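You operate a simulated robot arm through the tools that you are given. There is no shell and no other tool.

Carry out the task below with a simulated robot arm. There is one attempt and no reset: what you move stays moved.

## Task
Unfold the stove's legs and the teal panels, then stand the green pot on top.
Fine: all three legs and both panels at their stops and the dial on OFF before the pot goes on the camp stove.
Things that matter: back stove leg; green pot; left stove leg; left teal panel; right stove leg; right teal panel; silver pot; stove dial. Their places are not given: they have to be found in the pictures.

The check looks at the end state, three seconds after you hand in, the way a careful person would. Anything else that was tipped, shoved, dropped, spilled or broken makes it a failure.

## Robot
A 7-joint arm with a fingered hand, fixed in place. Base frame: the origin is on the floor under the middle of its stand, x ahead of it, y to its left, z up; the work surface is at about z = 88. Readings come in cm, degrees, newtons and seconds.
It reaches about 116.4 cm from its shoulder. Its first joint turns from -166.0 to 166.0 degrees. Payload 4.7 kg.
Tool frame: the origin (TCP) lies between the finger pads and is the grasp point; the fingertips stand 3.6 cm ahead of it; z points along the fingers, y is the line along which they close. The gripper opens to 12 cm; its body begins 4.2 cm behind the TCP. The gripper is a hand of 5 fingers: y runs from the thumb to the fingers, the wrist lies at [-1.8, -12.2, -21] in the tool frame, and closing takes about 1.5 s.
Orientation is that of the tool frame in the base frame, as [roll, pitch, yaw] about the fixed x, y, z axes, in that order (R = Rz(yaw) Ry(pitch) Rx(roll)). With the fingers straight down and the wrist toward the robot, the tool's x, y and z point along [0, 1, 0], [1, 0, 0] and [0, 0, -1] of the base frame.

## Interface
- The arm moves only by the tool move_arm. Its argument "motion" is a list of rows, each an object (a shift or turn left out is 0, a gripper value left out holds the last) with "slide": the shift along the tool's x, y, z in cm, a list of three; "turn": the turn, a rotation vector about the tool's x, y, z in degrees, a list of three; "jaw": the gripper command, from -1 (shut) to 1 (fully open), values between in proportion. In form: [{"slide": [tx, ty, tz], "turn": [ax, ay, az], "jaw": jaw}, ...]. A call has 1 to 20 rows; each row shifts and turns the commanded pose from where the row before left it, along the tool's axes as they then stand. Each row takes 0.2 s and may step no farther than 5 cm and 8.6 degrees from the row before; otherwise, or with a gripper value out of range, the whole call is refused. A pose out of reach is approached as far as the arm can. The call stops where the force on the tool passes 60 N (or 10 N more than at its start, if that is more) or the arm is blocked; 0.2 s more then pass. Each finger travels about 4.5 cm/s and halts on what it meets, pressing with about 21 N; the grip force reading is that of the motor and also rises with nothing between the fingers. The clock runs only during rows and for 0.2 s after the last one: add rows that do not move to give the fingers time. The reply holds the time, the measured pose of the TCP, the force on the tool along the base axes, the opening and the grip force, in the units named above and with some noise, with the torque about the TCP (base axes, N m) and any sound that the robot's microphone picked up, and new pictures: "pictures" is both (left out), scene, wrist or none.
- Cameras (640 x 400 px; columns grow to the right, rows downward): "scene" is fixed at [4.9, -65.13, 164.26]; the picture's right is [-0.06, -1.00, 0.00], its down [-0.84, 0.05, -0.53] and it looks along [0.53, -0.03, -0.85] (base axes); focal length 307 px, centre (320, 200). "wrist" rides on the gripper at [7.3, -9.1, -14.3] in the tool frame; the picture's right is [-0.80, 0.28, -0.53], its down [-0.53, -0.73, 0.42] and it looks along [-0.27, 0.62, 0.74] (tool axes); focal length 234 px, centre (320, 200).
- hand_shape(shape): the hand has 5 fingers and takes this shape, open, in about a second: jaw (thumb against the fingers, like two jaws); tri (thumb and two fingers); tip (a fingertip pinch); poke (one finger out to press); point (the index stretched); flat (the hand flat); cup (the hand cupped); fist (a fist). The gripper value then closes the fingers along that shape, each until it touches; the sizes above hold for jaw. It gives what a move gives, with no picture.
- pixel_to_xyz(camera, pixels): there is no depth. For up to 12 entries [column, row, z] of the newest picture of that camera ("zoom" is the newest enlarged one), the place [x, y] in the base frame at which the ray of that pixel passes the height z, good to about 0.2 cm. No time passes.
- zoom(camera, box): a new picture of the part [left, top, right, bottom] of that camera's present view, enlarged. No time passes.
- sign_off(): hands the job in; it is judged then, once.

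Leave the gripper open and the arm clear of the work at the hand-in unless told otherwise.

The tools are called after "Emit:" by a JSON object that holds its "name" and its "arguments". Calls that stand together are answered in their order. move_arm: Moves the arm, as the interface text tells. Its arguments: {"type":"object","properties":{"motion":{"type":"array"},"pictures":{"type":"string","enum":["both","scene","wrist","none"]}},"required":["motion"]} The other tools are called the same way: hand_shape (shape) gives the hand a shape; pixel_to_xyz (camera, pixels) gives the place at which the rays of pixels pass given heights; zoom (camera, box) takes an enlarged picture of a part of a camera's view; sign_off () hands the job in.

At the start:

```text
time_s: 0.0
ee_pos: [31.48, -45.15, 133.35]
orientation: [-179.9, 0.0, 90.0]
wrist_force: [-0.4, 0.3, 0.2]
torque: [0.0, 0.01, 0.05]
gripper_width: 11.98
gripper_force: 0.1
shape: jaw
```

scene: 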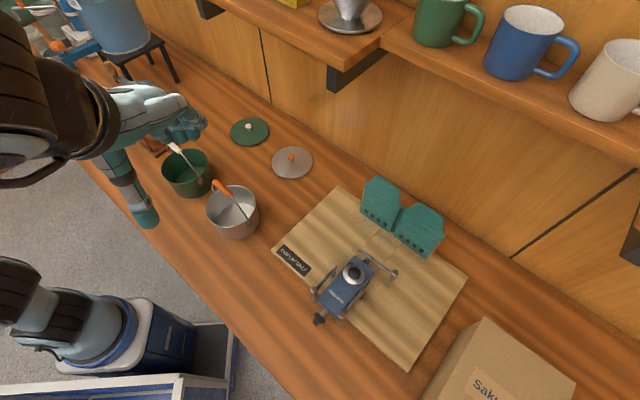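
wrist: 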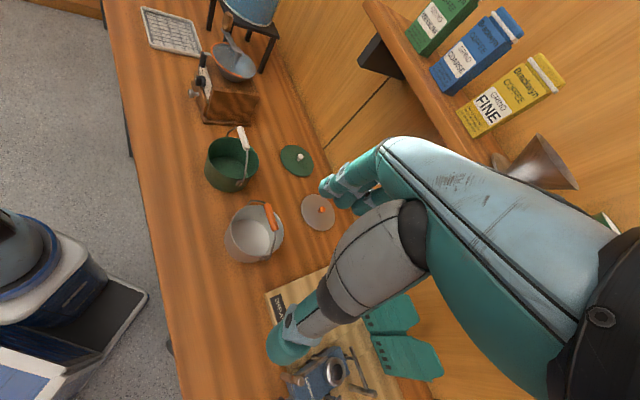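

I see the camp stove near (345,285) in the scene picture, the teal panels near (403,215), the green pot near (186,172) and the silver pot near (233,210). I'll zoom in on the stove and the pots before anything moves.

Emit:
{"name": "zoom", "arguments": {"camera": "scene", "box": [290, 230, 420, 340]}}

Emit:
{"name": "zoom", "arguments": {"camera": "scene", "box": [340, 160, 460, 270]}}

Emit:
{"name": "zoom", "arguments": {"camera": "scene", "box": [140, 110, 330, 250]}}

```text
3.64 times, centred on (355, 285) of scene
```

zoom: 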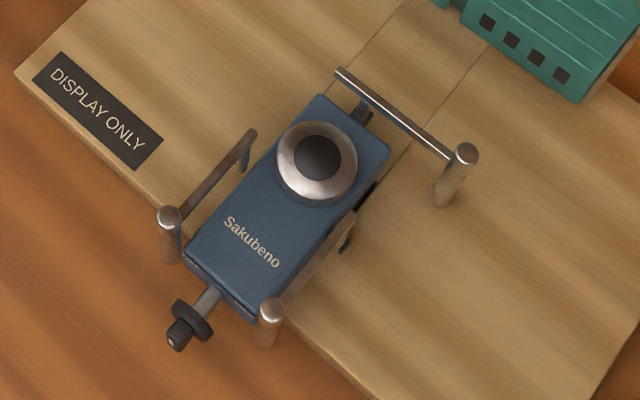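

```text
3.64 times, centred on (400, 215) of scene
```

zoom: 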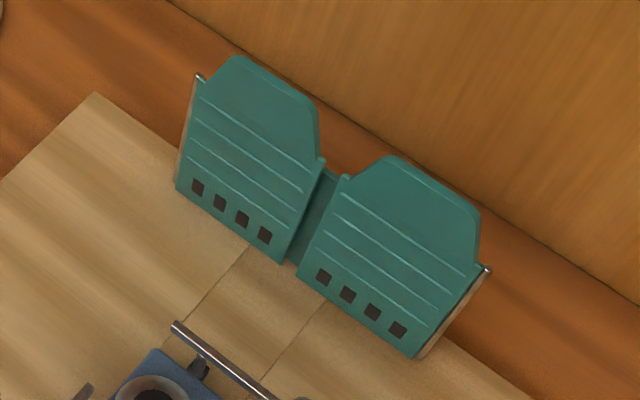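

```text
2.86 times, centred on (235, 180) of scene
```

zoom: 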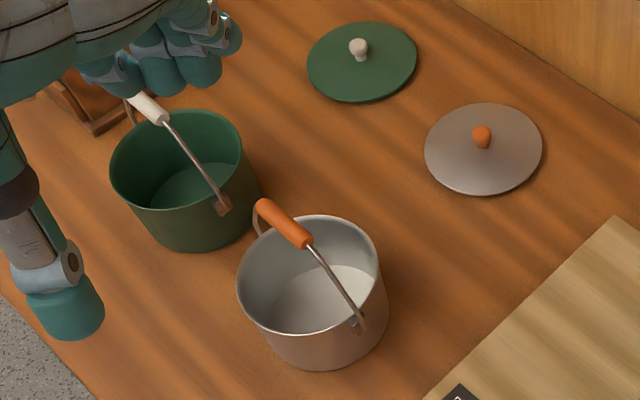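

The stove's legs are folded along its body, with the dial on a shaft at its front, and the teal screen stands behind it. I'll zoom tighter on each stove part to find the hinges and the dial mark.

Emit:
{"name": "zoom", "arguments": {"camera": "scene", "box": [300, 285, 364, 325]}}

Emit:
{"name": "zoom", "arguments": {"camera": "scene", "box": [340, 240, 404, 280]}}

Emit:
{"name": "zoom", "arguments": {"camera": "scene", "box": [310, 243, 406, 303]}}

```text
10.00 times, centred on (332, 305) of scene
```

zoom: 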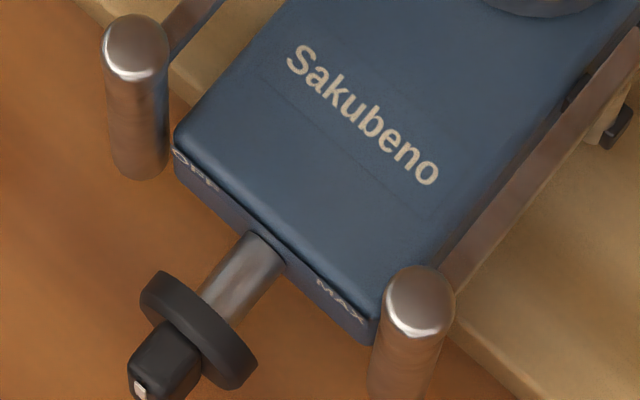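

```text
10.00 times, centred on (372, 260) of scene
```

zoom: 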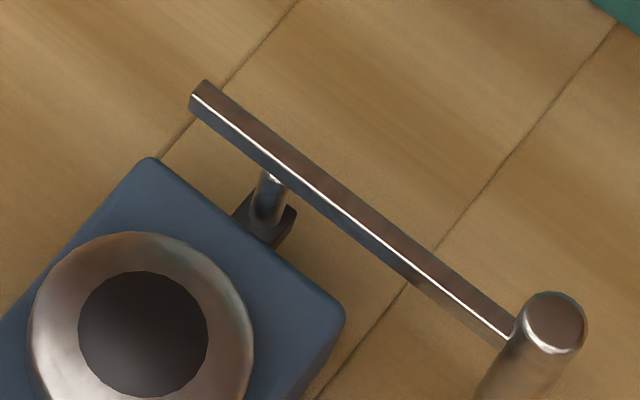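

```text
6.67 times, centred on (358, 273) of scene
```

zoom: 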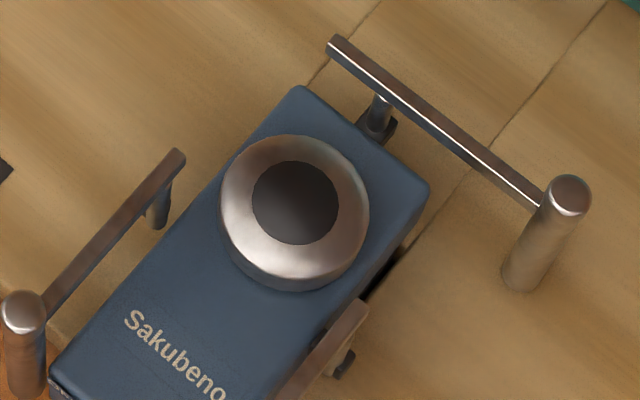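

Each leg is a bar on a vertical pin at the body, with a round post at its far end. OFF is printed at the left of the dial and MAX at the right. I'll convert the main pixels to base coordinates at several heights.

Emit:
{"name": "pixel_to_xyz", "arguments": {"camera": "zoom", "pixels": [[337, 45, 93], [372, 135, 90], [568, 190, 93.5], [522, 285, 89], [178, 158, 93], [157, 222, 90], [22, 310, 93.5], [292, 205, 93], [360, 305, 93], [300, 90, 92], [425, 190, 92], [340, 370, 90]]}}

Emit:
{"name": "pixel_to_xyz", "arguments": {"camera": "scene", "pixels": [[319, 321, 91], [332, 308, 91], [346, 318, 91], [271, 249, 89], [335, 186, 89], [467, 273, 89], [409, 372, 89], [186, 190, 88], [233, 232, 88], [249, 131, 88], [292, 162, 88], [480, 345, 100]]}}

```text
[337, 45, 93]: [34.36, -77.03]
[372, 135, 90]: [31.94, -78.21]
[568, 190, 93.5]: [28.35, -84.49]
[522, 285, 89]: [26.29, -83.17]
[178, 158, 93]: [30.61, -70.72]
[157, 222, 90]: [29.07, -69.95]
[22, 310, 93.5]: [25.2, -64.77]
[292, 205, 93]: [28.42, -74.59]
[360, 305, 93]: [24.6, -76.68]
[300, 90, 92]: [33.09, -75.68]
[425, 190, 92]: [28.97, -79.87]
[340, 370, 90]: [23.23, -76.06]
```

```text
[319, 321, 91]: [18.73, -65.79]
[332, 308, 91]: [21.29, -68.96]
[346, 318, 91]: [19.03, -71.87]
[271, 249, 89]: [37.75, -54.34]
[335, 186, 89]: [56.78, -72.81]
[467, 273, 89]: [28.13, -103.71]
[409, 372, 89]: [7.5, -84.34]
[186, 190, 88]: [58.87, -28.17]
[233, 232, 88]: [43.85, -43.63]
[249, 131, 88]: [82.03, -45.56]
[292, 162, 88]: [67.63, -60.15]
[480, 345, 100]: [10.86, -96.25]
```

The screen could hinge at its middle or at its outer edges, where I see small metal pins near (367,182) and (446,234). I'll zoom into both halves to tell which.

Emit:
{"name": "zoom", "arguments": {"camera": "scene", "box": [350, 170, 414, 210]}}

Emit:
{"name": "zoom", "arguments": {"camera": "scene", "box": [350, 200, 414, 240]}}

Emit:
{"name": "zoom", "arguments": {"camera": "scene", "box": [390, 200, 454, 240]}}

Emit:
{"name": "zoom", "arguments": {"camera": "scene", "box": [390, 225, 454, 265]}}

```text
10.00 times, centred on (382, 190) of scene
```

zoom: 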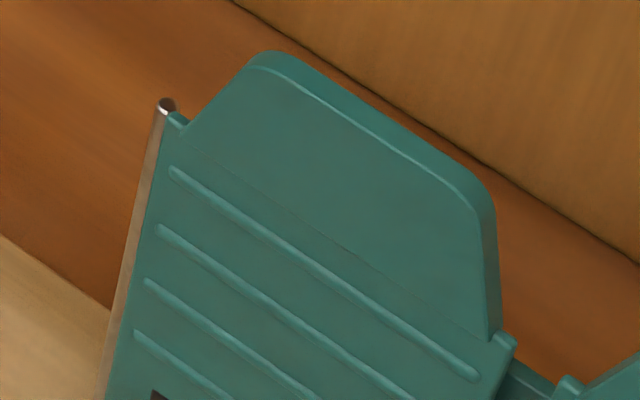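

```text
10.00 times, centred on (382, 220) of scene
```

zoom: 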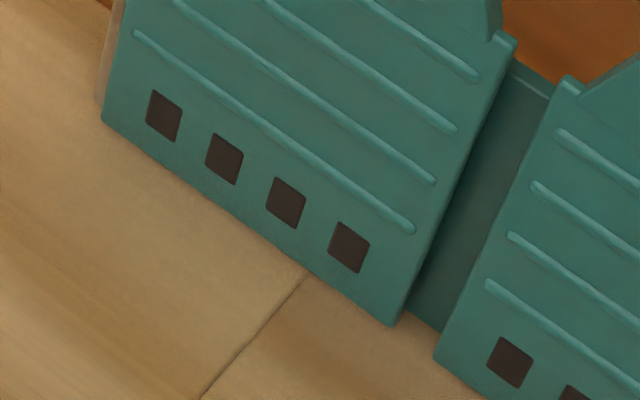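

```text
10.00 times, centred on (422, 220) of scene
```

zoom: 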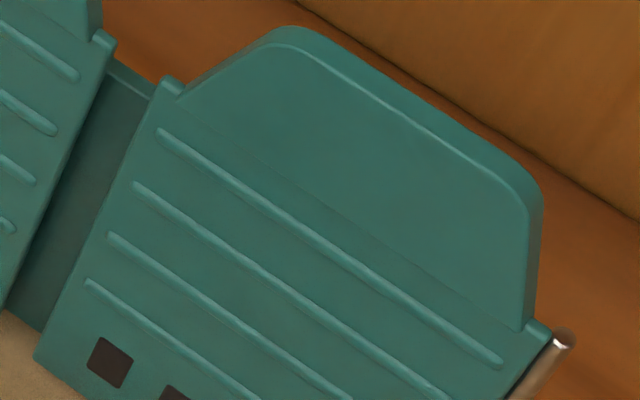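

```text
10.00 times, centred on (422, 245) of scene
```

zoom: 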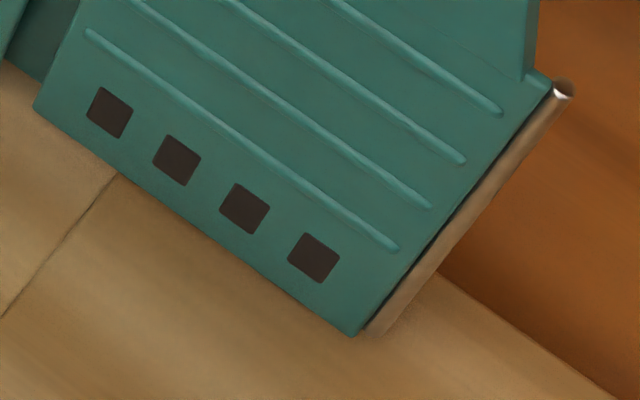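

The panels hinge on pins at their outer edges and lie folded in front of a lower back panel. Each has a raised tab on top that I can reach from behind. I'll get coordinates for these corners, the table edge and the pots.

Emit:
{"name": "pixel_to_xyz", "arguments": {"camera": "scene", "pixels": [[360, 212, 89.5], [389.3, 232.5, 89.5], [393.5, 235.5, 89.5], [425.5, 258.5, 89.5], [360.5, 210, 89.5], [427.5, 258, 89.5], [366.5, 180.3, 97], [446.2, 234, 97], [366.5, 180.3, 99], [446.2, 234, 99], [240, 370, 88], [170, 250, 88]]}}

Emit:
{"name": "pixel_to_xyz", "arguments": {"camera": "scene", "pixels": [[366.5, 180.3, 98], [446.2, 234, 98], [376, 176, 101], [399, 189, 101], [401, 204, 98], [405, 208, 98], [420, 203, 101], [443, 220, 101], [417, 207, 98], [300, 180, 88], [460, 255, 88]]}}

```text
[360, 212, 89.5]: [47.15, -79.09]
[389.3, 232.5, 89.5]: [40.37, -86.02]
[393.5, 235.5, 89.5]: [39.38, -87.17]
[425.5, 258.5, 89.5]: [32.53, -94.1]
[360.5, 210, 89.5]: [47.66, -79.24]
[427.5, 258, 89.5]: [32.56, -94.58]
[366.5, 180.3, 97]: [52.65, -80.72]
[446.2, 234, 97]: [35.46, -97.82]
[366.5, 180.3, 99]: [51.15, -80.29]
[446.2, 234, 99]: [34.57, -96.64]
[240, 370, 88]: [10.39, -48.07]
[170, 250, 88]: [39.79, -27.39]
```

```text
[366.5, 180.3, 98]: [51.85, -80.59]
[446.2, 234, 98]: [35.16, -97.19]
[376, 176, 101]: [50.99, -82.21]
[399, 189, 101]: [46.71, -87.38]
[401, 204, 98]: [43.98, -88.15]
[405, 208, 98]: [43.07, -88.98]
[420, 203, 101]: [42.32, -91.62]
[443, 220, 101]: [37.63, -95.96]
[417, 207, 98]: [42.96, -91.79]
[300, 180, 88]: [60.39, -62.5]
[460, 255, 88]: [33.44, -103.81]
```

The pins put the screen about 14 cm tall, and the stove posts come out about 10 cm tall. Table, board, stove and screen all sit turned about 45° to the base. The scene camera shows too little of the stove's side heights and dial face, so I'll bring the wrist camera round to the stove's front, staying high.

Emit:
{"name": "move_arm", "arguments": {"motion": [{"slide": [-1.5, -3.1, 1.5]}, {"slide": [-1.5, -3.1, 1.5]}, {"slide": [-1.5, -3.1, 1.5]}, {"slide": [-1.5, -3.1, 1.5]}, {"slide": [-1.5, -3.1, 1.5]}, {"slide": [-1.5, -3.1, 1.5]}, {"slide": [-1.5, -3.1, 1.5]}, {"slide": [-1.5, -3.1, 1.5]}, {"slide": [-1.5, -3.1, 1.5]}, {"slide": [-1.5, -3.1, 1.5]}, {"turn": [0, 0, 7.5]}, {"turn": [0, 0, 7.5]}, {"turn": [0, 0, 7.5]}, {"turn": [0, 0, 7.5]}, {"turn": [0, 0, 7.5]}, {"turn": [0, 0, 7.5]}, {"turn": [0, 0, 7.5]}, {"turn": [0, 0, 7.5]}], "pictures": "both"}}

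```text
time_s: 3.8
ee_pos: [2.97, -57.42, 115.38]
orientation: [180.0, 0.0, 29.9]
wrist_force: [-0.8, 0.3, 0.6]
torque: [0.05, -0.03, 0.01]
gripper_width: 11.96
gripper_force: 0.1
shape: jaw
out of reach, approached as far as the arm can: row 3, 5, 7, 8, 9, 10
```

scene: 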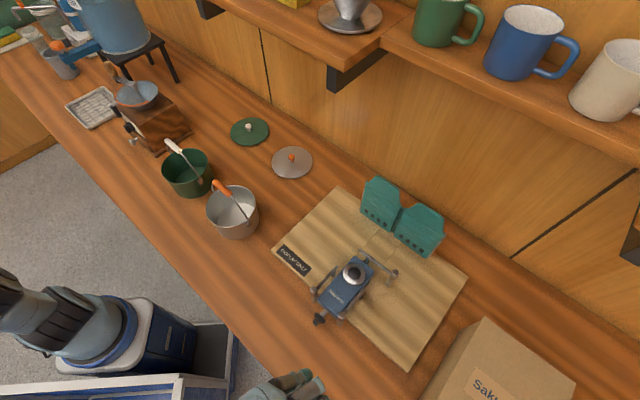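
wrist: 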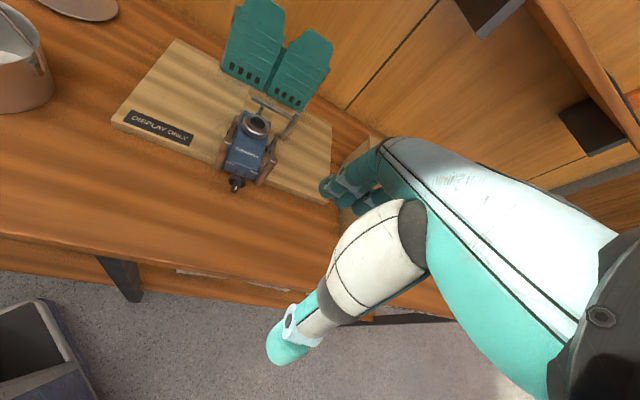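

The wrist camera now sees the stove from the front, around (245,150). I'll zoom in there, and on the dial and screen.

Emit:
{"name": "zoom", "arguments": {"camera": "wrist", "box": [200, 90, 312, 200]}}

Emit:
{"name": "zoom", "arguments": {"camera": "wrist", "box": [212, 150, 276, 200]}}

Emit:
{"name": "zoom", "arguments": {"camera": "wrist", "box": [200, 0, 360, 120]}}

```text
3.64 times, centred on (256, 145) of wrist
```

zoom: 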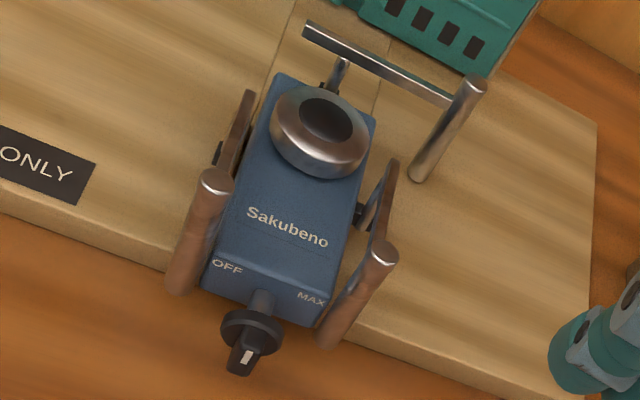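

```text
8.00 times, centred on (244, 175) of wrist
```

zoom: 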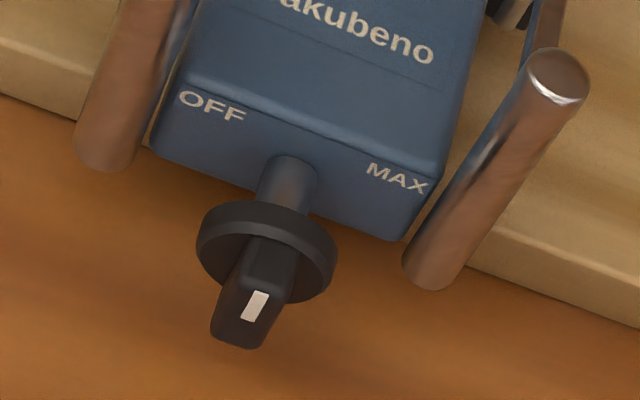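

```text
3.33 times, centred on (280, 60) of wrist
```

zoom: 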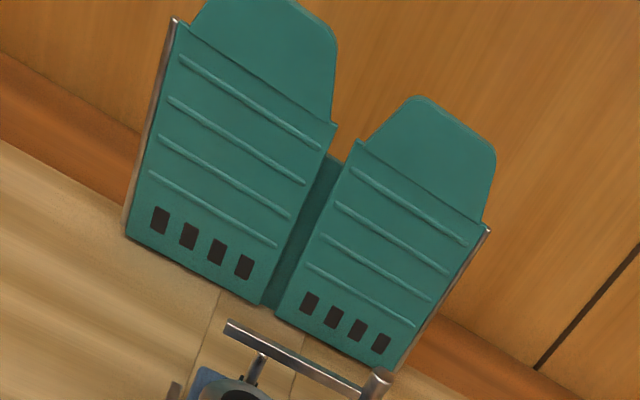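

The wrist view shows the posts, the dial at the front with its white mark turned toward lower right, and OFF upper left. To get real heights I'll take the same features from the wrist view and intersect them with the scene-view rays.

Emit:
{"name": "pixel_to_xyz", "arguments": {"camera": "wrist", "pixels": [[227.2, 139.5, 89], [227.2, 139.5, 99], [217.1, 170, 89], [273.75, 158.75, 89], [273.75, 158.75, 99], [257.75, 185, 89], [298.6, 114.2, 89], [298.6, 114.2, 99], [282.9, 139, 89], [233.4, 191.25, 89], [233.4, 191.25, 99]]}}

Emit:
{"name": "pixel_to_xyz", "arguments": {"camera": "scene", "pixels": [[313.3, 289, 89], [313.3, 289, 99], [313.7, 301.5, 89], [341.5, 314.7, 89], [341.5, 314.7, 99], [339.9, 324.8, 89], [394.3, 272.6, 89], [394.3, 272.6, 99], [388.8, 285.8, 89], [315, 322, 89], [315, 322, 99]]}}

```text
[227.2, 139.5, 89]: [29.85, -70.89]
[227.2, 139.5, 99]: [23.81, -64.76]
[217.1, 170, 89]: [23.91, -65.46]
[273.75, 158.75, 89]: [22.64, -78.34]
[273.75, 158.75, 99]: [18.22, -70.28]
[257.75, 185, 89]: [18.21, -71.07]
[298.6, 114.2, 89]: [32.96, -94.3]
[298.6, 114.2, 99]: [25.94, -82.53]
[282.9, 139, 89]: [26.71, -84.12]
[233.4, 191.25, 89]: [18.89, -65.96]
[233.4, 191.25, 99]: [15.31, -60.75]
```

```text
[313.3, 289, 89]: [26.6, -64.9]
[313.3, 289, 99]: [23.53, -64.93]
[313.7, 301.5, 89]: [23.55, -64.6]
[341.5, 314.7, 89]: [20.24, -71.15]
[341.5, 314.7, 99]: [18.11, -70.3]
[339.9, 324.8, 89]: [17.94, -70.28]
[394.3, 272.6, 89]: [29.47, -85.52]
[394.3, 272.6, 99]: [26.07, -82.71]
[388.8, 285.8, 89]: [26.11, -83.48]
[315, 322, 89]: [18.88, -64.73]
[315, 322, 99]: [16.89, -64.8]
```

Both views agree: the post tops are at about z = 99, left (23.6,-64.9), right (18.1,-70.3) and back (26.0,-82.6), and the dial axis is at about z = 91.3. I need the dial's real setting, so I'll zoom right in on it from the present view and on the body around it.

Emit:
{"name": "zoom", "arguments": {"camera": "wrist", "box": [220, 172, 252, 194]}}

Emit:
{"name": "zoom", "arguments": {"camera": "scene", "box": [306, 304, 334, 328]}}

Emit:
{"name": "zoom", "arguments": {"camera": "wrist", "box": [225, 115, 290, 160]}}

```text
16.00 times, centred on (236, 183) of wrist
```

zoom: 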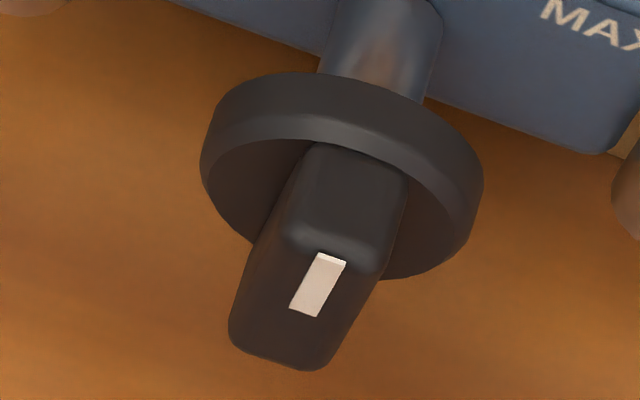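

```text
16.00 times, centred on (320, 316) of scene
```

zoom: 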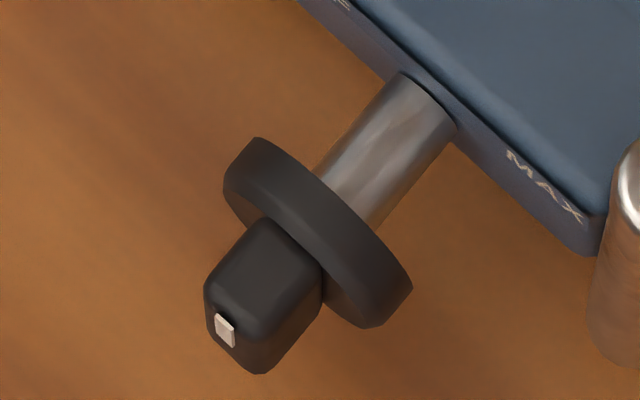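

```text
8.89 times, centred on (258, 138) of wrist
```

zoom: 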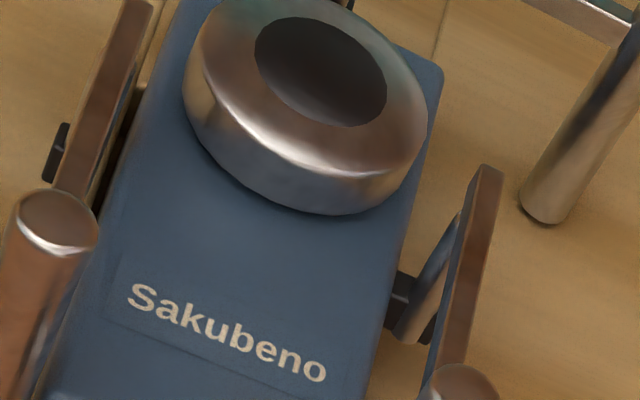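

The dial's grip stands upright with its white mark at 12 o'clock, between OFF on the left and MAX on the right. So it is not on OFF and must turn counter-clockwise as seen from the front. For pushing I'll try the poke shape, well clear of everything, and see where the finger ends up.

Emit:
{"name": "hand_shape", "arguments": {"shape": "poke"}}

Emit:
{"name": "move_arm", "arguments": {"motion": [{"slide": [0, 0, 0]}]}}

```text
time_s: 4.7
ee_pos: [3.08, -57.41, 115.59]
orientation: [180.0, 0.1, 30.1]
wrist_force: [-0.8, -1.2, -0.9]
torque: [0.01, -0.01, -0.05]
gripper_width: 0.0
gripper_force: 0.0
shape: poke
```

```text
time_s: 5.1
ee_pos: [2.98, -57.28, 115.5]
orientation: [-179.9, 0.0, 30.0]
wrist_force: [0.3, -0.3, 0.3]
torque: [-0.01, 0.0, 0.02]
gripper_width: 0.0
gripper_force: 0.0
shape: poke
```

scene: 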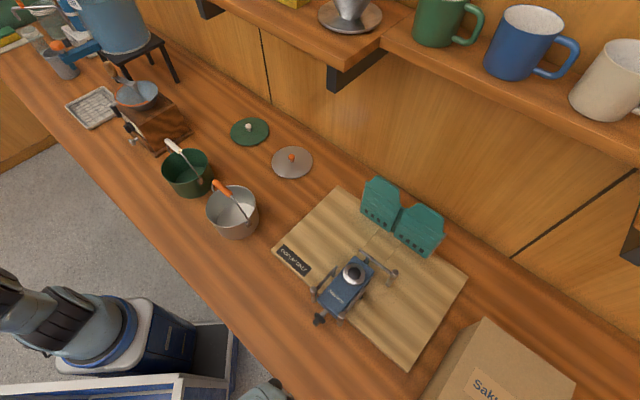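
wrist: 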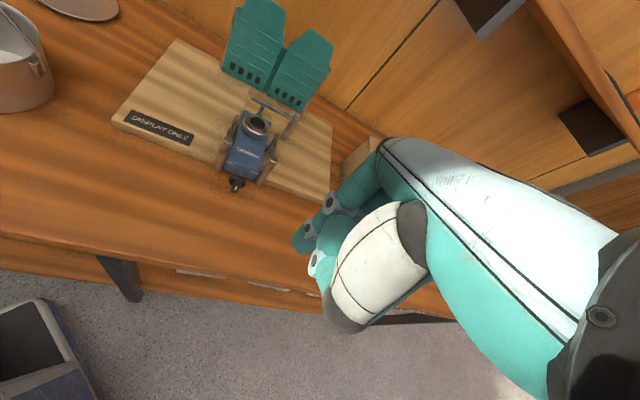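

The hand is in poke shape. I'll zoom the wrist view around (330,250) to see where the extended fingertip is.

Emit:
{"name": "zoom", "arguments": {"camera": "wrist", "box": [260, 160, 440, 340]}}

Emit:
{"name": "zoom", "arguments": {"camera": "scene", "box": [200, 340, 330, 400]}}

```text
2.22 times, centred on (350, 250) of wrist
```

zoom: 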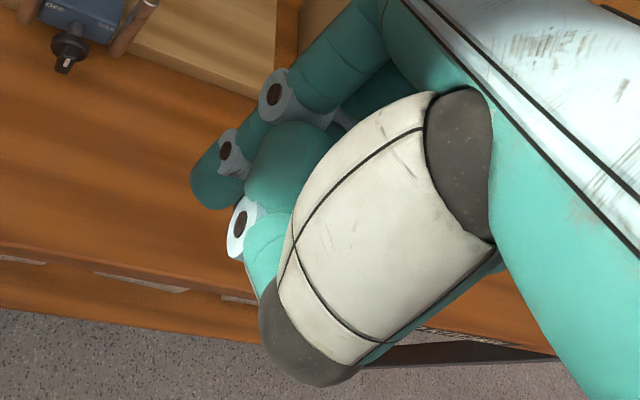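

```text
4.92 times, centred on (265, 370) of scene
```

zoom: 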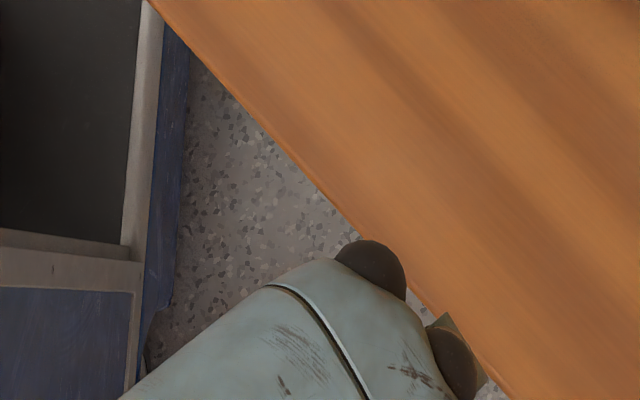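

The fingertip appears near (300,246) in the wrist view, but I can't tell its depth. I'll move the hand up over the clear part of the board, where the scene camera sees it from the side, to triangulate the tip.

Emit:
{"name": "move_arm", "arguments": {"motion": [{"slide": [3.92, 1.21, -1.19]}, {"slide": [3.92, 1.21, -1.19]}, {"slide": [3.92, 1.21, -1.19]}, {"slide": [3.92, 1.21, -1.19]}, {"slide": [3.92, 1.21, -1.19]}, {"slide": [3.92, 1.21, -1.19]}, {"slide": [3.92, 1.21, -1.19]}, {"slide": [3.92, 1.21, -1.19]}]}}

```text
time_s: 6.9
ee_pos: [35.03, -49.93, 125.05]
orientation: [179.9, 0.0, 30.1]
wrist_force: [-0.6, 0.3, 0.2]
torque: [0.0, -0.02, 0.02]
gripper_width: 0.0
gripper_force: 0.2
shape: poke
```

scene: 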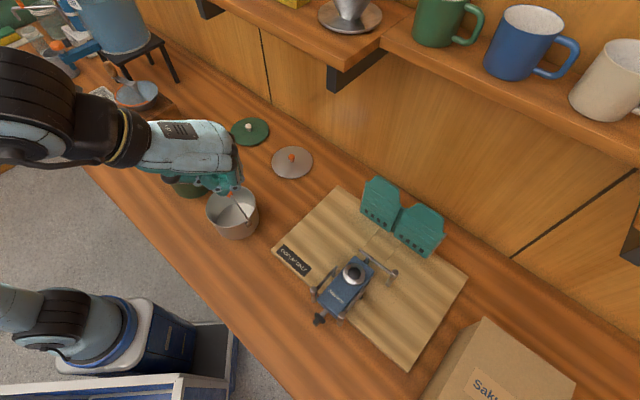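
wrist: 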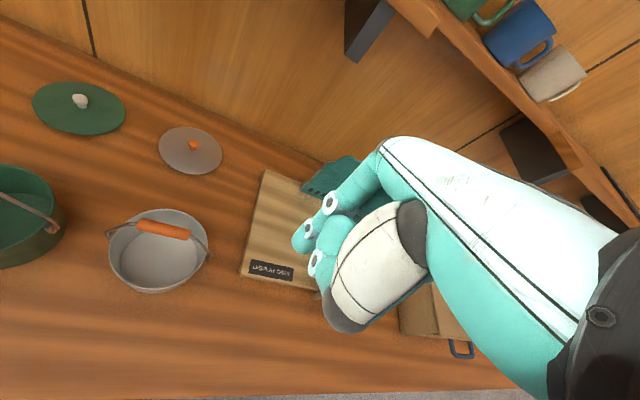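

The hand now shows near (215,180) in the scene view. I'll zoom there to find the fingertip.

Emit:
{"name": "zoom", "arguments": {"camera": "scene", "box": [170, 140, 270, 220]}}

Emit:
{"name": "zoom", "arguments": {"camera": "wrist", "box": [270, 180, 390, 280]}}

```text
5.00 times, centred on (220, 180) of scene
```

zoom: 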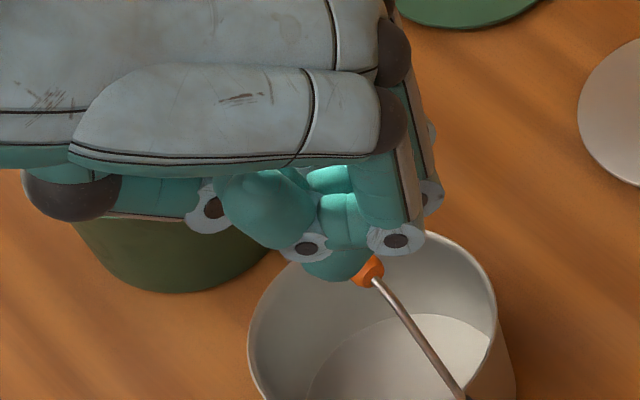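

```text
4.00 times, centred on (330, 230) of wrist
```

zoom: 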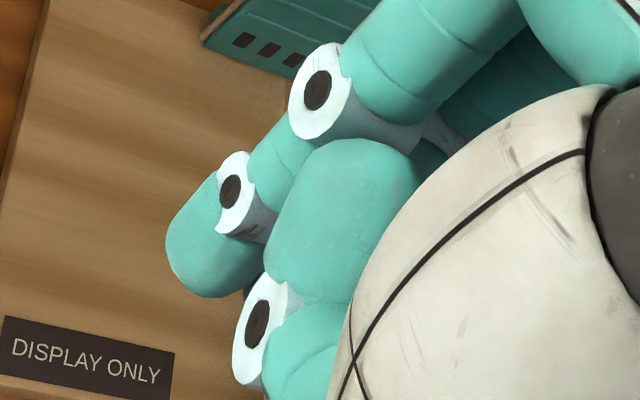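

I read the tip at about (224,194) in the scene view and (301,242) in the wrist view. I'll convert both at a few heights and intersect them.

Emit:
{"name": "pixel_to_xyz", "arguments": {"camera": "scene", "pixels": [[224, 193.6, 118], [224, 193.6, 120], [224, 193.6, 122], [224, 193.6, 124]]}}

Emit:
{"name": "pixel_to_xyz", "arguments": {"camera": "wrist", "pixels": [[301.25, 242.5, 118], [301.25, 242.5, 120], [301.25, 242.5, 122], [301.25, 242.5, 124], [330, 241, 125]]}}

```text
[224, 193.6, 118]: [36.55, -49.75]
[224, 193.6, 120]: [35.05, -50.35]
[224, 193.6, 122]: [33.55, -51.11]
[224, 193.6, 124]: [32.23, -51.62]
```

```text
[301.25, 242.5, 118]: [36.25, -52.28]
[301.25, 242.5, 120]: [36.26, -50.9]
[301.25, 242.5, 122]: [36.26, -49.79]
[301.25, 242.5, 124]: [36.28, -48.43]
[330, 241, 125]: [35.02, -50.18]
```

The two rays meet near tool coordinates (0.7, 0.8, 5), but the folded knuckles sit only about 2 cm above that tip. I'll try the point shape, which may give a longer, clearer finger.

Emit:
{"name": "hand_shape", "arguments": {"shape": "point"}}

Emit:
{"name": "move_arm", "arguments": {"motion": [{"slide": [0, 0, 0]}, {"slide": [0, 0, 0]}]}}

Emit:
{"name": "zoom", "arguments": {"camera": "scene", "box": [170, 140, 270, 220]}}

Emit:
{"name": "zoom", "arguments": {"camera": "wrist", "box": [230, 140, 390, 280]}}

```text
time_s: 7.8
ee_pos: [35.07, -50.03, 125.15]
orientation: [-179.9, 0.1, 30.0]
wrist_force: [-0.3, -0.7, -0.7]
torque: [0.01, 0.0, 0.01]
gripper_width: 0.01
gripper_force: 0.1
shape: point
```

```text
time_s: 8.4
ee_pos: [35.0, -49.99, 125.14]
orientation: [-179.9, 0.0, 30.0]
wrist_force: [0.1, -0.6, 0.4]
torque: [0.01, 0.03, 0.02]
gripper_width: 0.0
gripper_force: 0.1
shape: point
```

scene: 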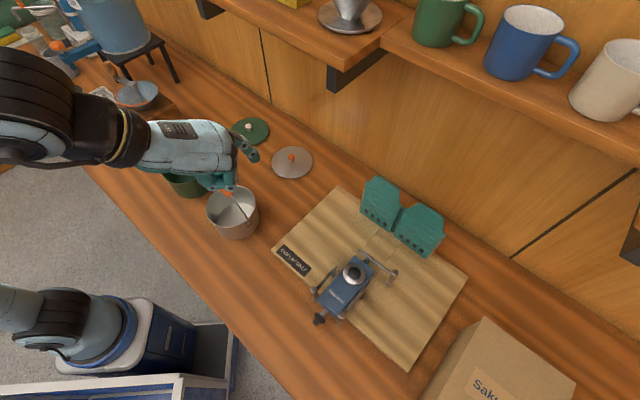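
wrist: 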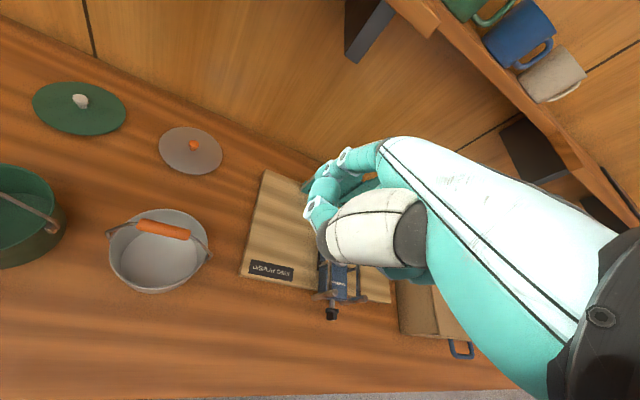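

```text
5.00 times, centred on (220, 180) of scene
```

zoom: 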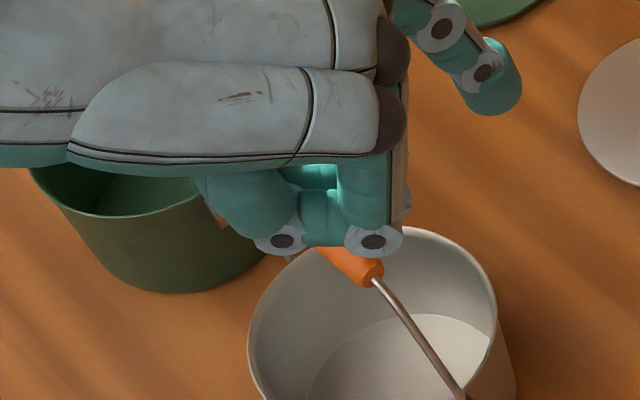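

```text
2.86 times, centred on (310, 210) of wrist
```

zoom: 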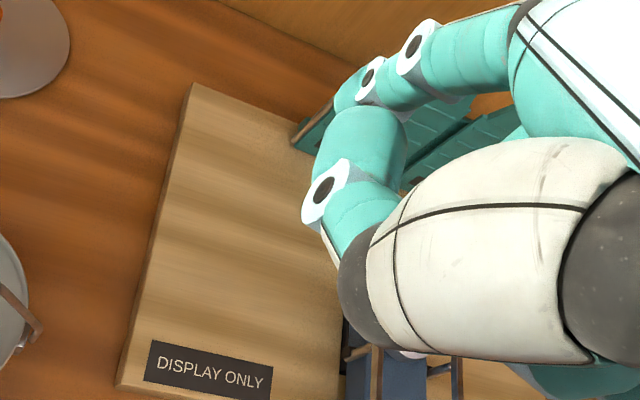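

In point shape the index sticks out forward, with its tip near (255,161) in the scene and (320,172) in the wrist view. I'll triangulate it.

Emit:
{"name": "pixel_to_xyz", "arguments": {"camera": "scene", "pixels": [[255, 161, 116], [255, 161, 118], [255, 161, 120], [255, 161, 122], [255, 161, 124]]}}

Emit:
{"name": "pixel_to_xyz", "arguments": {"camera": "wrist", "pixels": [[320.5, 171.5, 116], [320.5, 171.5, 118], [320.5, 171.5, 120], [320.5, 171.5, 122], [320.5, 171.5, 124]]}}

```text
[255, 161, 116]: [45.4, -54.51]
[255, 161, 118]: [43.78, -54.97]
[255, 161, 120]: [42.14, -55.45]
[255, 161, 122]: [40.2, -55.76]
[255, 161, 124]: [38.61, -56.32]
```

```text
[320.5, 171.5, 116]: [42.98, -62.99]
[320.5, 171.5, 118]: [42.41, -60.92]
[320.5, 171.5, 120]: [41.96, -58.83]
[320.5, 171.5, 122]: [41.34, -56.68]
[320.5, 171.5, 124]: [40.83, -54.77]
```

The tip is near tool (1.9, 8.3, 3.3). I'll triangulate the middle knuckle too, to get the finger's direction.

Emit:
{"name": "pixel_to_xyz", "arguments": {"camera": "scene", "pixels": [[244, 146, 122], [244, 146, 125], [244, 146, 128], [253.4, 154.4, 120], [253.4, 154.4, 123], [253.4, 154.4, 126]]}}

Emit:
{"name": "pixel_to_xyz", "arguments": {"camera": "wrist", "pixels": [[343.2, 155.8, 122], [343.2, 155.8, 125], [343.2, 155.8, 128], [327.5, 168, 120], [327.5, 168, 123], [327.5, 168, 126]]}}

```text
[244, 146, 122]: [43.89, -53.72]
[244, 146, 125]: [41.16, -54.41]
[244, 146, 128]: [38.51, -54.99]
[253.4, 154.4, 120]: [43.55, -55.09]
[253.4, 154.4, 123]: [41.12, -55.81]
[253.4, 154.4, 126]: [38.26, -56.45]
```

```text
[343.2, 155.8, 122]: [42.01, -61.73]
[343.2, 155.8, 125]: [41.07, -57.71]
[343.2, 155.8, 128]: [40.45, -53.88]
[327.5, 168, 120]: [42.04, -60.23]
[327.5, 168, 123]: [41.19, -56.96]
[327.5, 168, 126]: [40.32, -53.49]
```

The outer half of the stretched index points almost straight down, so tilting the hand 30° about tool x makes it a clean vertical pusher about 4 cm below the folded fingers. I'll turn to yaw 45 to square up with the stove, tilt, and hover high over the stove front to recheck the tip.

Emit:
{"name": "move_arm", "arguments": {"motion": [{"slide": [-4.05, 0.55, 1.33]}, {"slide": [-4.05, 0.55, 1.33]}, {"slide": [-4.05, 0.55, 1.33]}, {"slide": [-4.05, 0.55, 1.33]}, {"slide": [-4.05, 0.55, 1.33]}, {"slide": [-4.05, 0.55, 1.33]}, {"turn": [0, 0, -7.5]}, {"turn": [0, 0, -7.5]}, {"turn": [7.5, 0, 0]}, {"turn": [7.5, 0, 0]}, {"turn": [7.5, 0, 0]}, {"turn": [7.5, 0, 0]}]}}

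```text
time_s: 11.0
ee_pos: [15.55, -64.94, 117.24]
orientation: [-150.0, 0.0, 45.0]
wrist_force: [0.2, 0.4, 1.1]
torque: [-0.07, -0.03, 0.01]
gripper_width: 0.0
gripper_force: 0.1
shape: point
```

scene: 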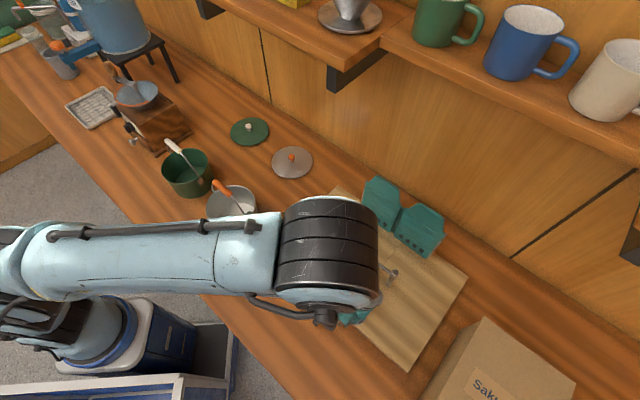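
wrist: 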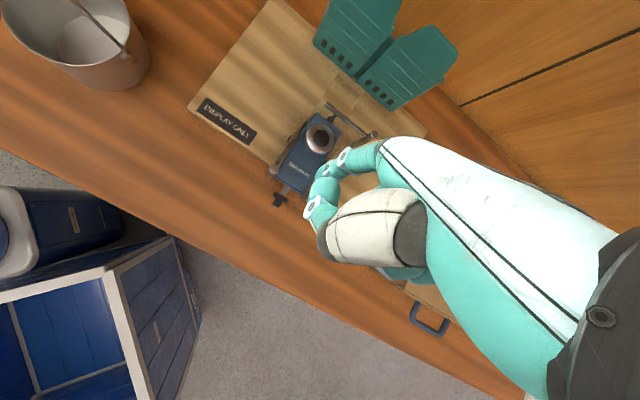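

The forearm hides the stove in the scene view, but the wrist view shows it at (300,150) with the index tip near (322,170). I'll zoom in there.

Emit:
{"name": "zoom", "arguments": {"camera": "wrist", "box": [250, 90, 390, 220]}}

Emit:
{"name": "pixel_to_xyz", "arguments": {"camera": "wrist", "pixels": [[320.5, 171.5, 108], [320.5, 171.5, 109], [320.5, 171.5, 110], [320.5, 171.5, 111], [320.5, 171.5, 96]]}}

```text
3.08 times, centred on (320, 155) of wrist
```

zoom: 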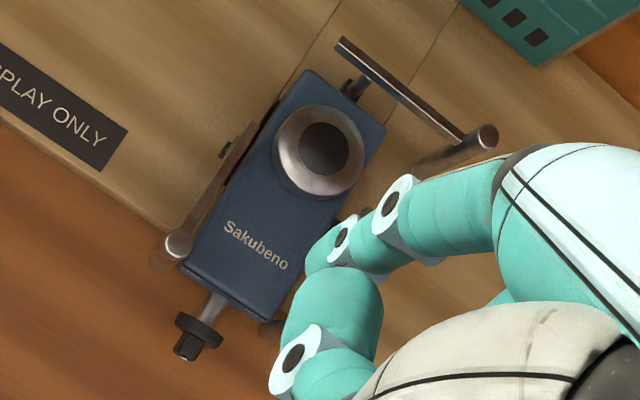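

```text
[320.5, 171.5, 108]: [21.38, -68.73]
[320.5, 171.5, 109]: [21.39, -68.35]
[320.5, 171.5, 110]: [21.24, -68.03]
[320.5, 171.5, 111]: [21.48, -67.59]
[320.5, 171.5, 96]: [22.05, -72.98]
```

By this estimate the tip is above (21.1,-67.8), midway between the two front posts. I'll come straight down 9 cm and look again before entering between them.

Emit:
{"name": "move_arm", "arguments": {"motion": [{"slide": [0, 1.5, 2.6]}, {"slide": [0, 1.5, 2.6]}, {"slide": [0, 1.5, 2.6]}], "pictures": "wrist"}}

Emit:
{"name": "zoom", "arguments": {"camera": "wrist", "box": [240, 80, 390, 230]}}

```text
time_s: 11.8
ee_pos: [15.74, -65.16, 108.03]
orientation: [-150.0, 0.1, 45.1]
wrist_force: [1.1, 0.1, 0.9]
torque: [-0.01, 0.01, -0.01]
gripper_width: 0.0
gripper_force: 0.0
shape: point
```

wrist: 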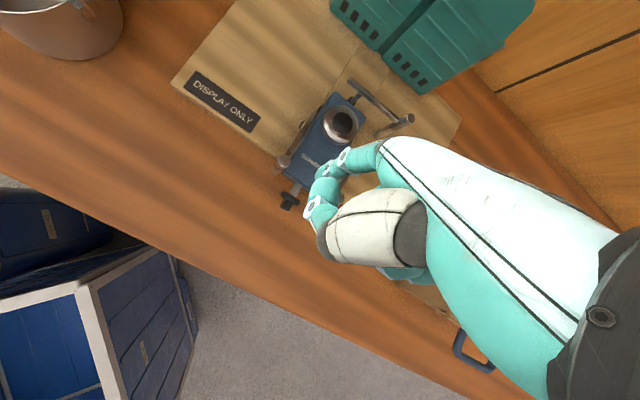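

```text
2.67 times, centred on (315, 155) of wrist
```

zoom: 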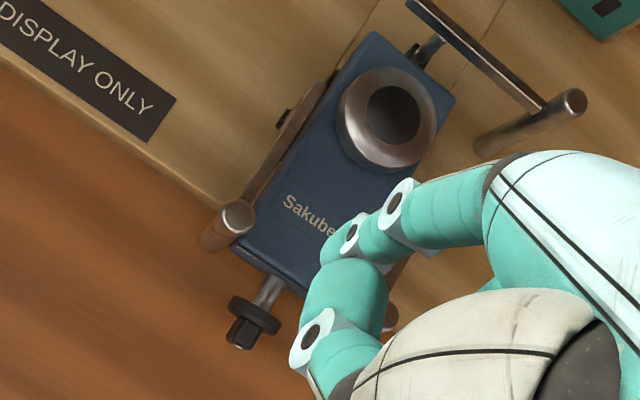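

No contact so far. I'll shift the finger 1.2 cm toward the left post, so the folded fingers stay off the right post, then lower in small steps and watch the force.

Emit:
{"name": "move_arm", "arguments": {"motion": [{"slide": [1.2, 0, 0]}, {"slide": [0, 0.75, 1.3]}, {"slide": [0, 0.75, 1.3]}, {"slide": [0, 0.5, 0.87]}], "pictures": "wrist"}}

Emit:
{"name": "zoom", "arguments": {"camera": "wrist", "box": [240, 80, 390, 230]}}

```text
time_s: 12.8
ee_pos: [16.58, -64.17, 104.14]
orientation: [-150.0, 0.0, 45.0]
wrist_force: [-1.0, -0.1, -0.1]
torque: [-0.01, 0.0, 0.01]
gripper_width: 0.0
gripper_force: 0.0
shape: point
```

wrist: 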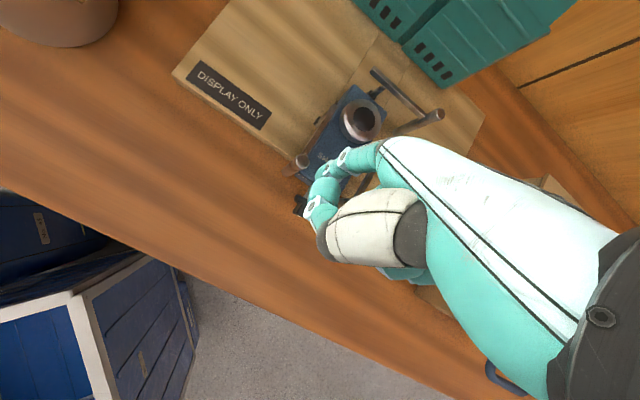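

```text
2.67 times, centred on (315, 155) of wrist
```

zoom: 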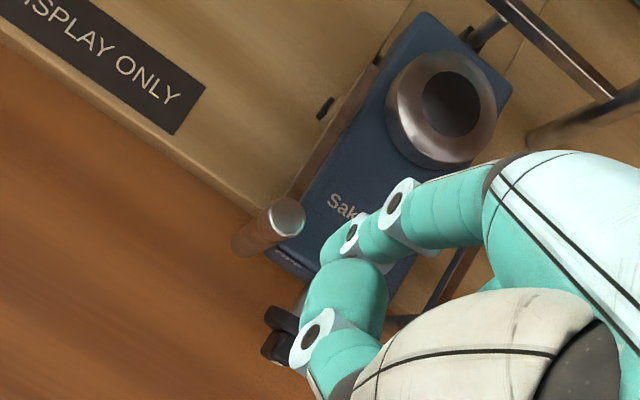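

The tip estimate is (21.8,-66.8) at z ≈ 97, just inside the left post, with no contact force. I'll lower 1 cm and push outward along tool x in small steps to swing the left leg to about 30°.

Emit:
{"name": "move_arm", "arguments": {"motion": [{"slide": [0, 0.5, 0.87]}, {"slide": [0.9, 0, 0]}, {"slide": [0.9, 0, 0]}, {"slide": [0.9, 0, 0]}, {"slide": [0.9, 0, 0]}], "pictures": "wrist"}}

Emit:
{"name": "zoom", "arguments": {"camera": "wrist", "box": [230, 80, 390, 230]}}

```text
time_s: 14.0
ee_pos: [19.14, -61.72, 103.14]
orientation: [-150.1, -0.1, 45.0]
wrist_force: [0.1, 0.6, -0.6]
torque: [0.02, 0.01, 0.01]
gripper_width: 0.0
gripper_force: 0.0
shape: point
```

wrist: 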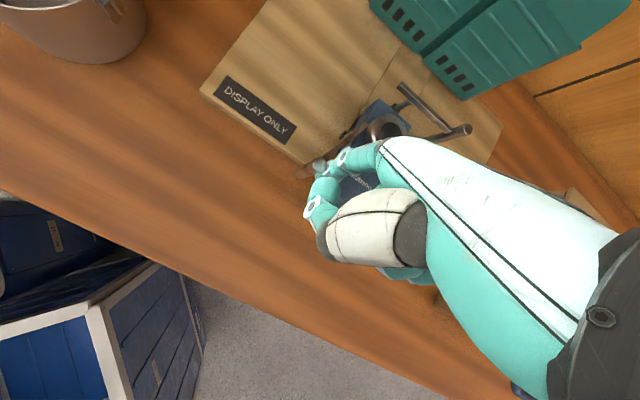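

```text
2.67 times, centred on (310, 155) of wrist
```

zoom: 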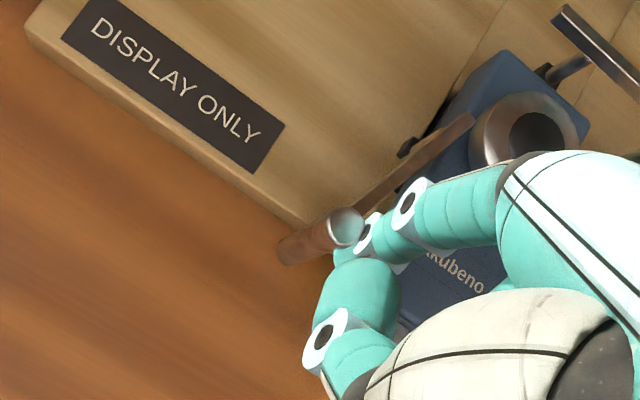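

The left leg's bar is turning outward and the force stays under 1 N. I'll follow the arc to about 60°.

Emit:
{"name": "move_arm", "arguments": {"motion": [{"slide": [0.8, 0.29, -0.17]}, {"slide": [0.8, 0.29, -0.17]}, {"slide": [0.67, 0.455, -0.26]}, {"slide": [0.67, 0.455, -0.26]}], "pictures": "wrist"}}

Emit:
{"name": "zoom", "arguments": {"camera": "wrist", "box": [270, 60, 430, 210]}}

```text
time_s: 15.0
ee_pos: [22.28, -60.75, 103.13]
orientation: [-150.0, -0.1, 45.0]
wrist_force: [-0.4, -0.3, -0.2]
torque: [-0.02, 0.01, -0.01]
gripper_width: 11.42
gripper_force: 0.1
shape: point
```

wrist: 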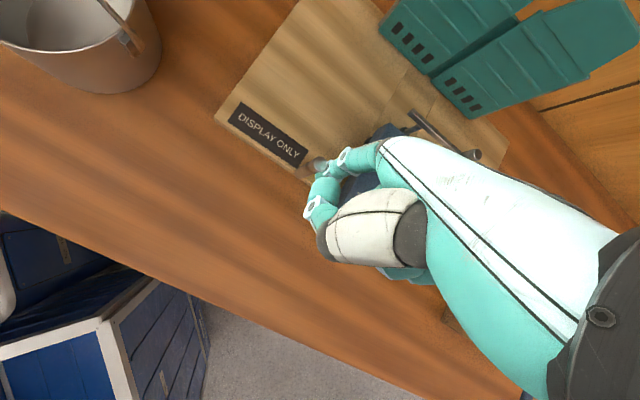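

```text
2.67 times, centred on (350, 135) of wrist
```

zoom: 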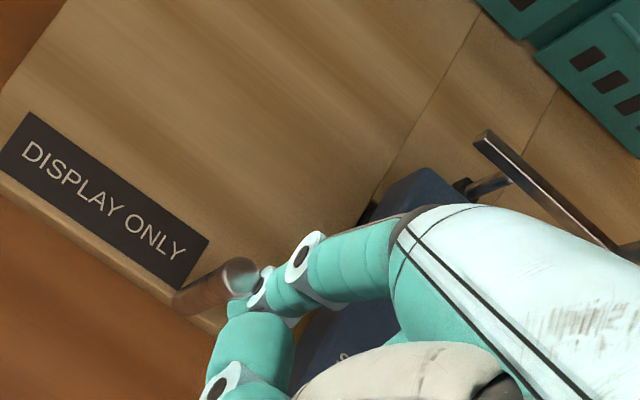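

The left post top is now at about (320,163) in the wrist view. I'll convert that at z = 99 to see how far the leg has turned.

Emit:
{"name": "pixel_to_xyz", "arguments": {"camera": "wrist", "pixels": [[320, 163, 99], [318, 163, 99], [320.5, 171.5, 96]]}}

```text
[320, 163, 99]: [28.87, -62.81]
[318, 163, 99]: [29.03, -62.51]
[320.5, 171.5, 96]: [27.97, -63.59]
```

The post is at (28.9,-62.7), roughly 55° round, and still free. I'll continue along the arc to about 75° and check for a stop.

Emit:
{"name": "move_arm", "arguments": {"motion": [{"slide": [0.52, 0.6, -0.345]}, {"slide": [0.52, 0.6, -0.345]}], "pictures": "wrist"}}

Emit:
{"name": "zoom", "arguments": {"camera": "wrist", "box": [270, 60, 430, 210]}}

```text
time_s: 15.6
ee_pos: [24.0, -60.97, 103.1]
orientation: [-150.1, 0.0, 45.0]
wrist_force: [-0.6, 0.5, 0.3]
torque: [0.03, 0.01, 0.02]
gripper_width: 11.41
gripper_force: 0.1
shape: point
```

wrist: 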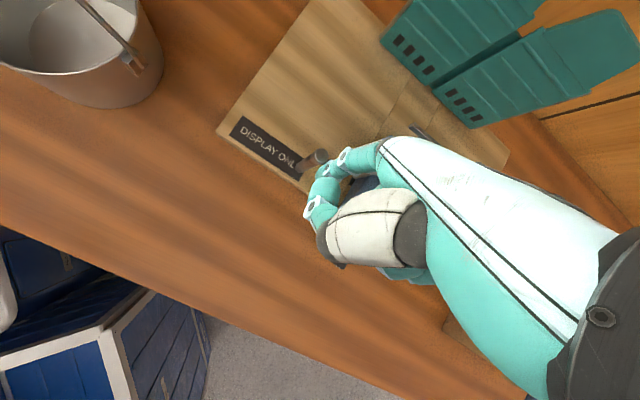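

```text
2.67 times, centred on (350, 135) of wrist
```

zoom: 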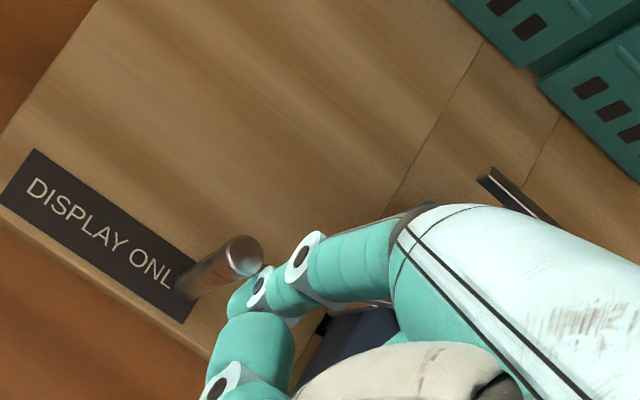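

The post is still moving freely with the finger, now at about (321,156). I'll go on toward 90°.

Emit:
{"name": "move_arm", "arguments": {"motion": [{"slide": [0.32, 0.69, -0.4]}, {"slide": [0.32, 0.69, -0.4]}], "pictures": "wrist"}}

Emit:
{"name": "zoom", "arguments": {"camera": "wrist", "box": [270, 60, 430, 210]}}

Emit:
{"name": "pixel_to_xyz", "arguments": {"camera": "wrist", "pixels": [[321.2, 153, 99], [321.2, 148, 99]]}}

```text
time_s: 16.2
ee_pos: [25.45, -61.69, 103.16]
orientation: [-150.0, -0.1, 44.8]
wrist_force: [-5.7, 2.4, 1.4]
torque: [0.06, 0.27, -0.04]
gripper_width: 11.41
gripper_force: 0.1
shape: point
```

wrist: 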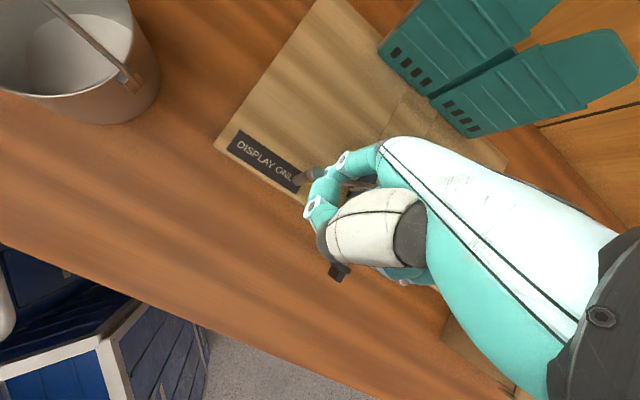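

```text
2.67 times, centred on (350, 135) of wrist
```

zoom: 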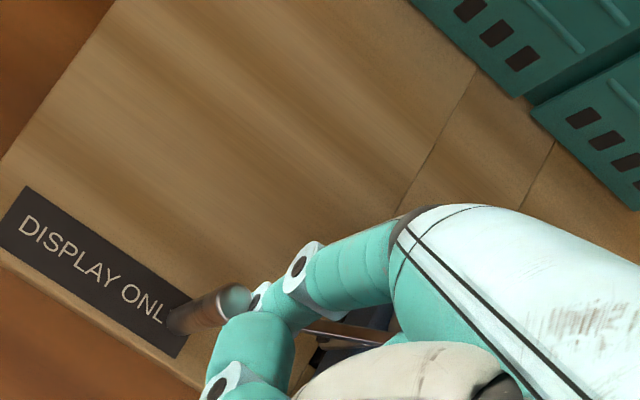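

```text
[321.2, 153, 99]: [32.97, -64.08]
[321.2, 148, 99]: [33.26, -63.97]
```

Force has risen to about 6 N and the post now sits at about (318,172) relative to the finger. I'll check the post position to see whether it has reached its stop.

Emit:
{"name": "pixel_to_xyz", "arguments": {"camera": "wrist", "pixels": [[318.2, 172.5, 99], [310, 188, 89.5]]}}

Emit:
{"name": "zoom", "arguments": {"camera": "wrist", "box": [290, 140, 354, 200]}}

```text
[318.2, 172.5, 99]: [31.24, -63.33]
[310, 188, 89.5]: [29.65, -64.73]
```

```text
6.67 times, centred on (322, 170) of wrist
```

zoom: 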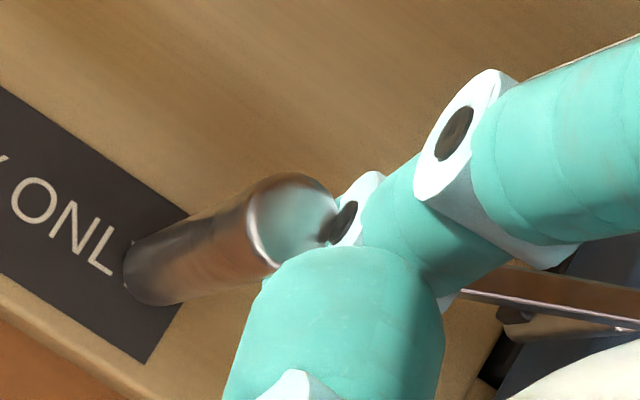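

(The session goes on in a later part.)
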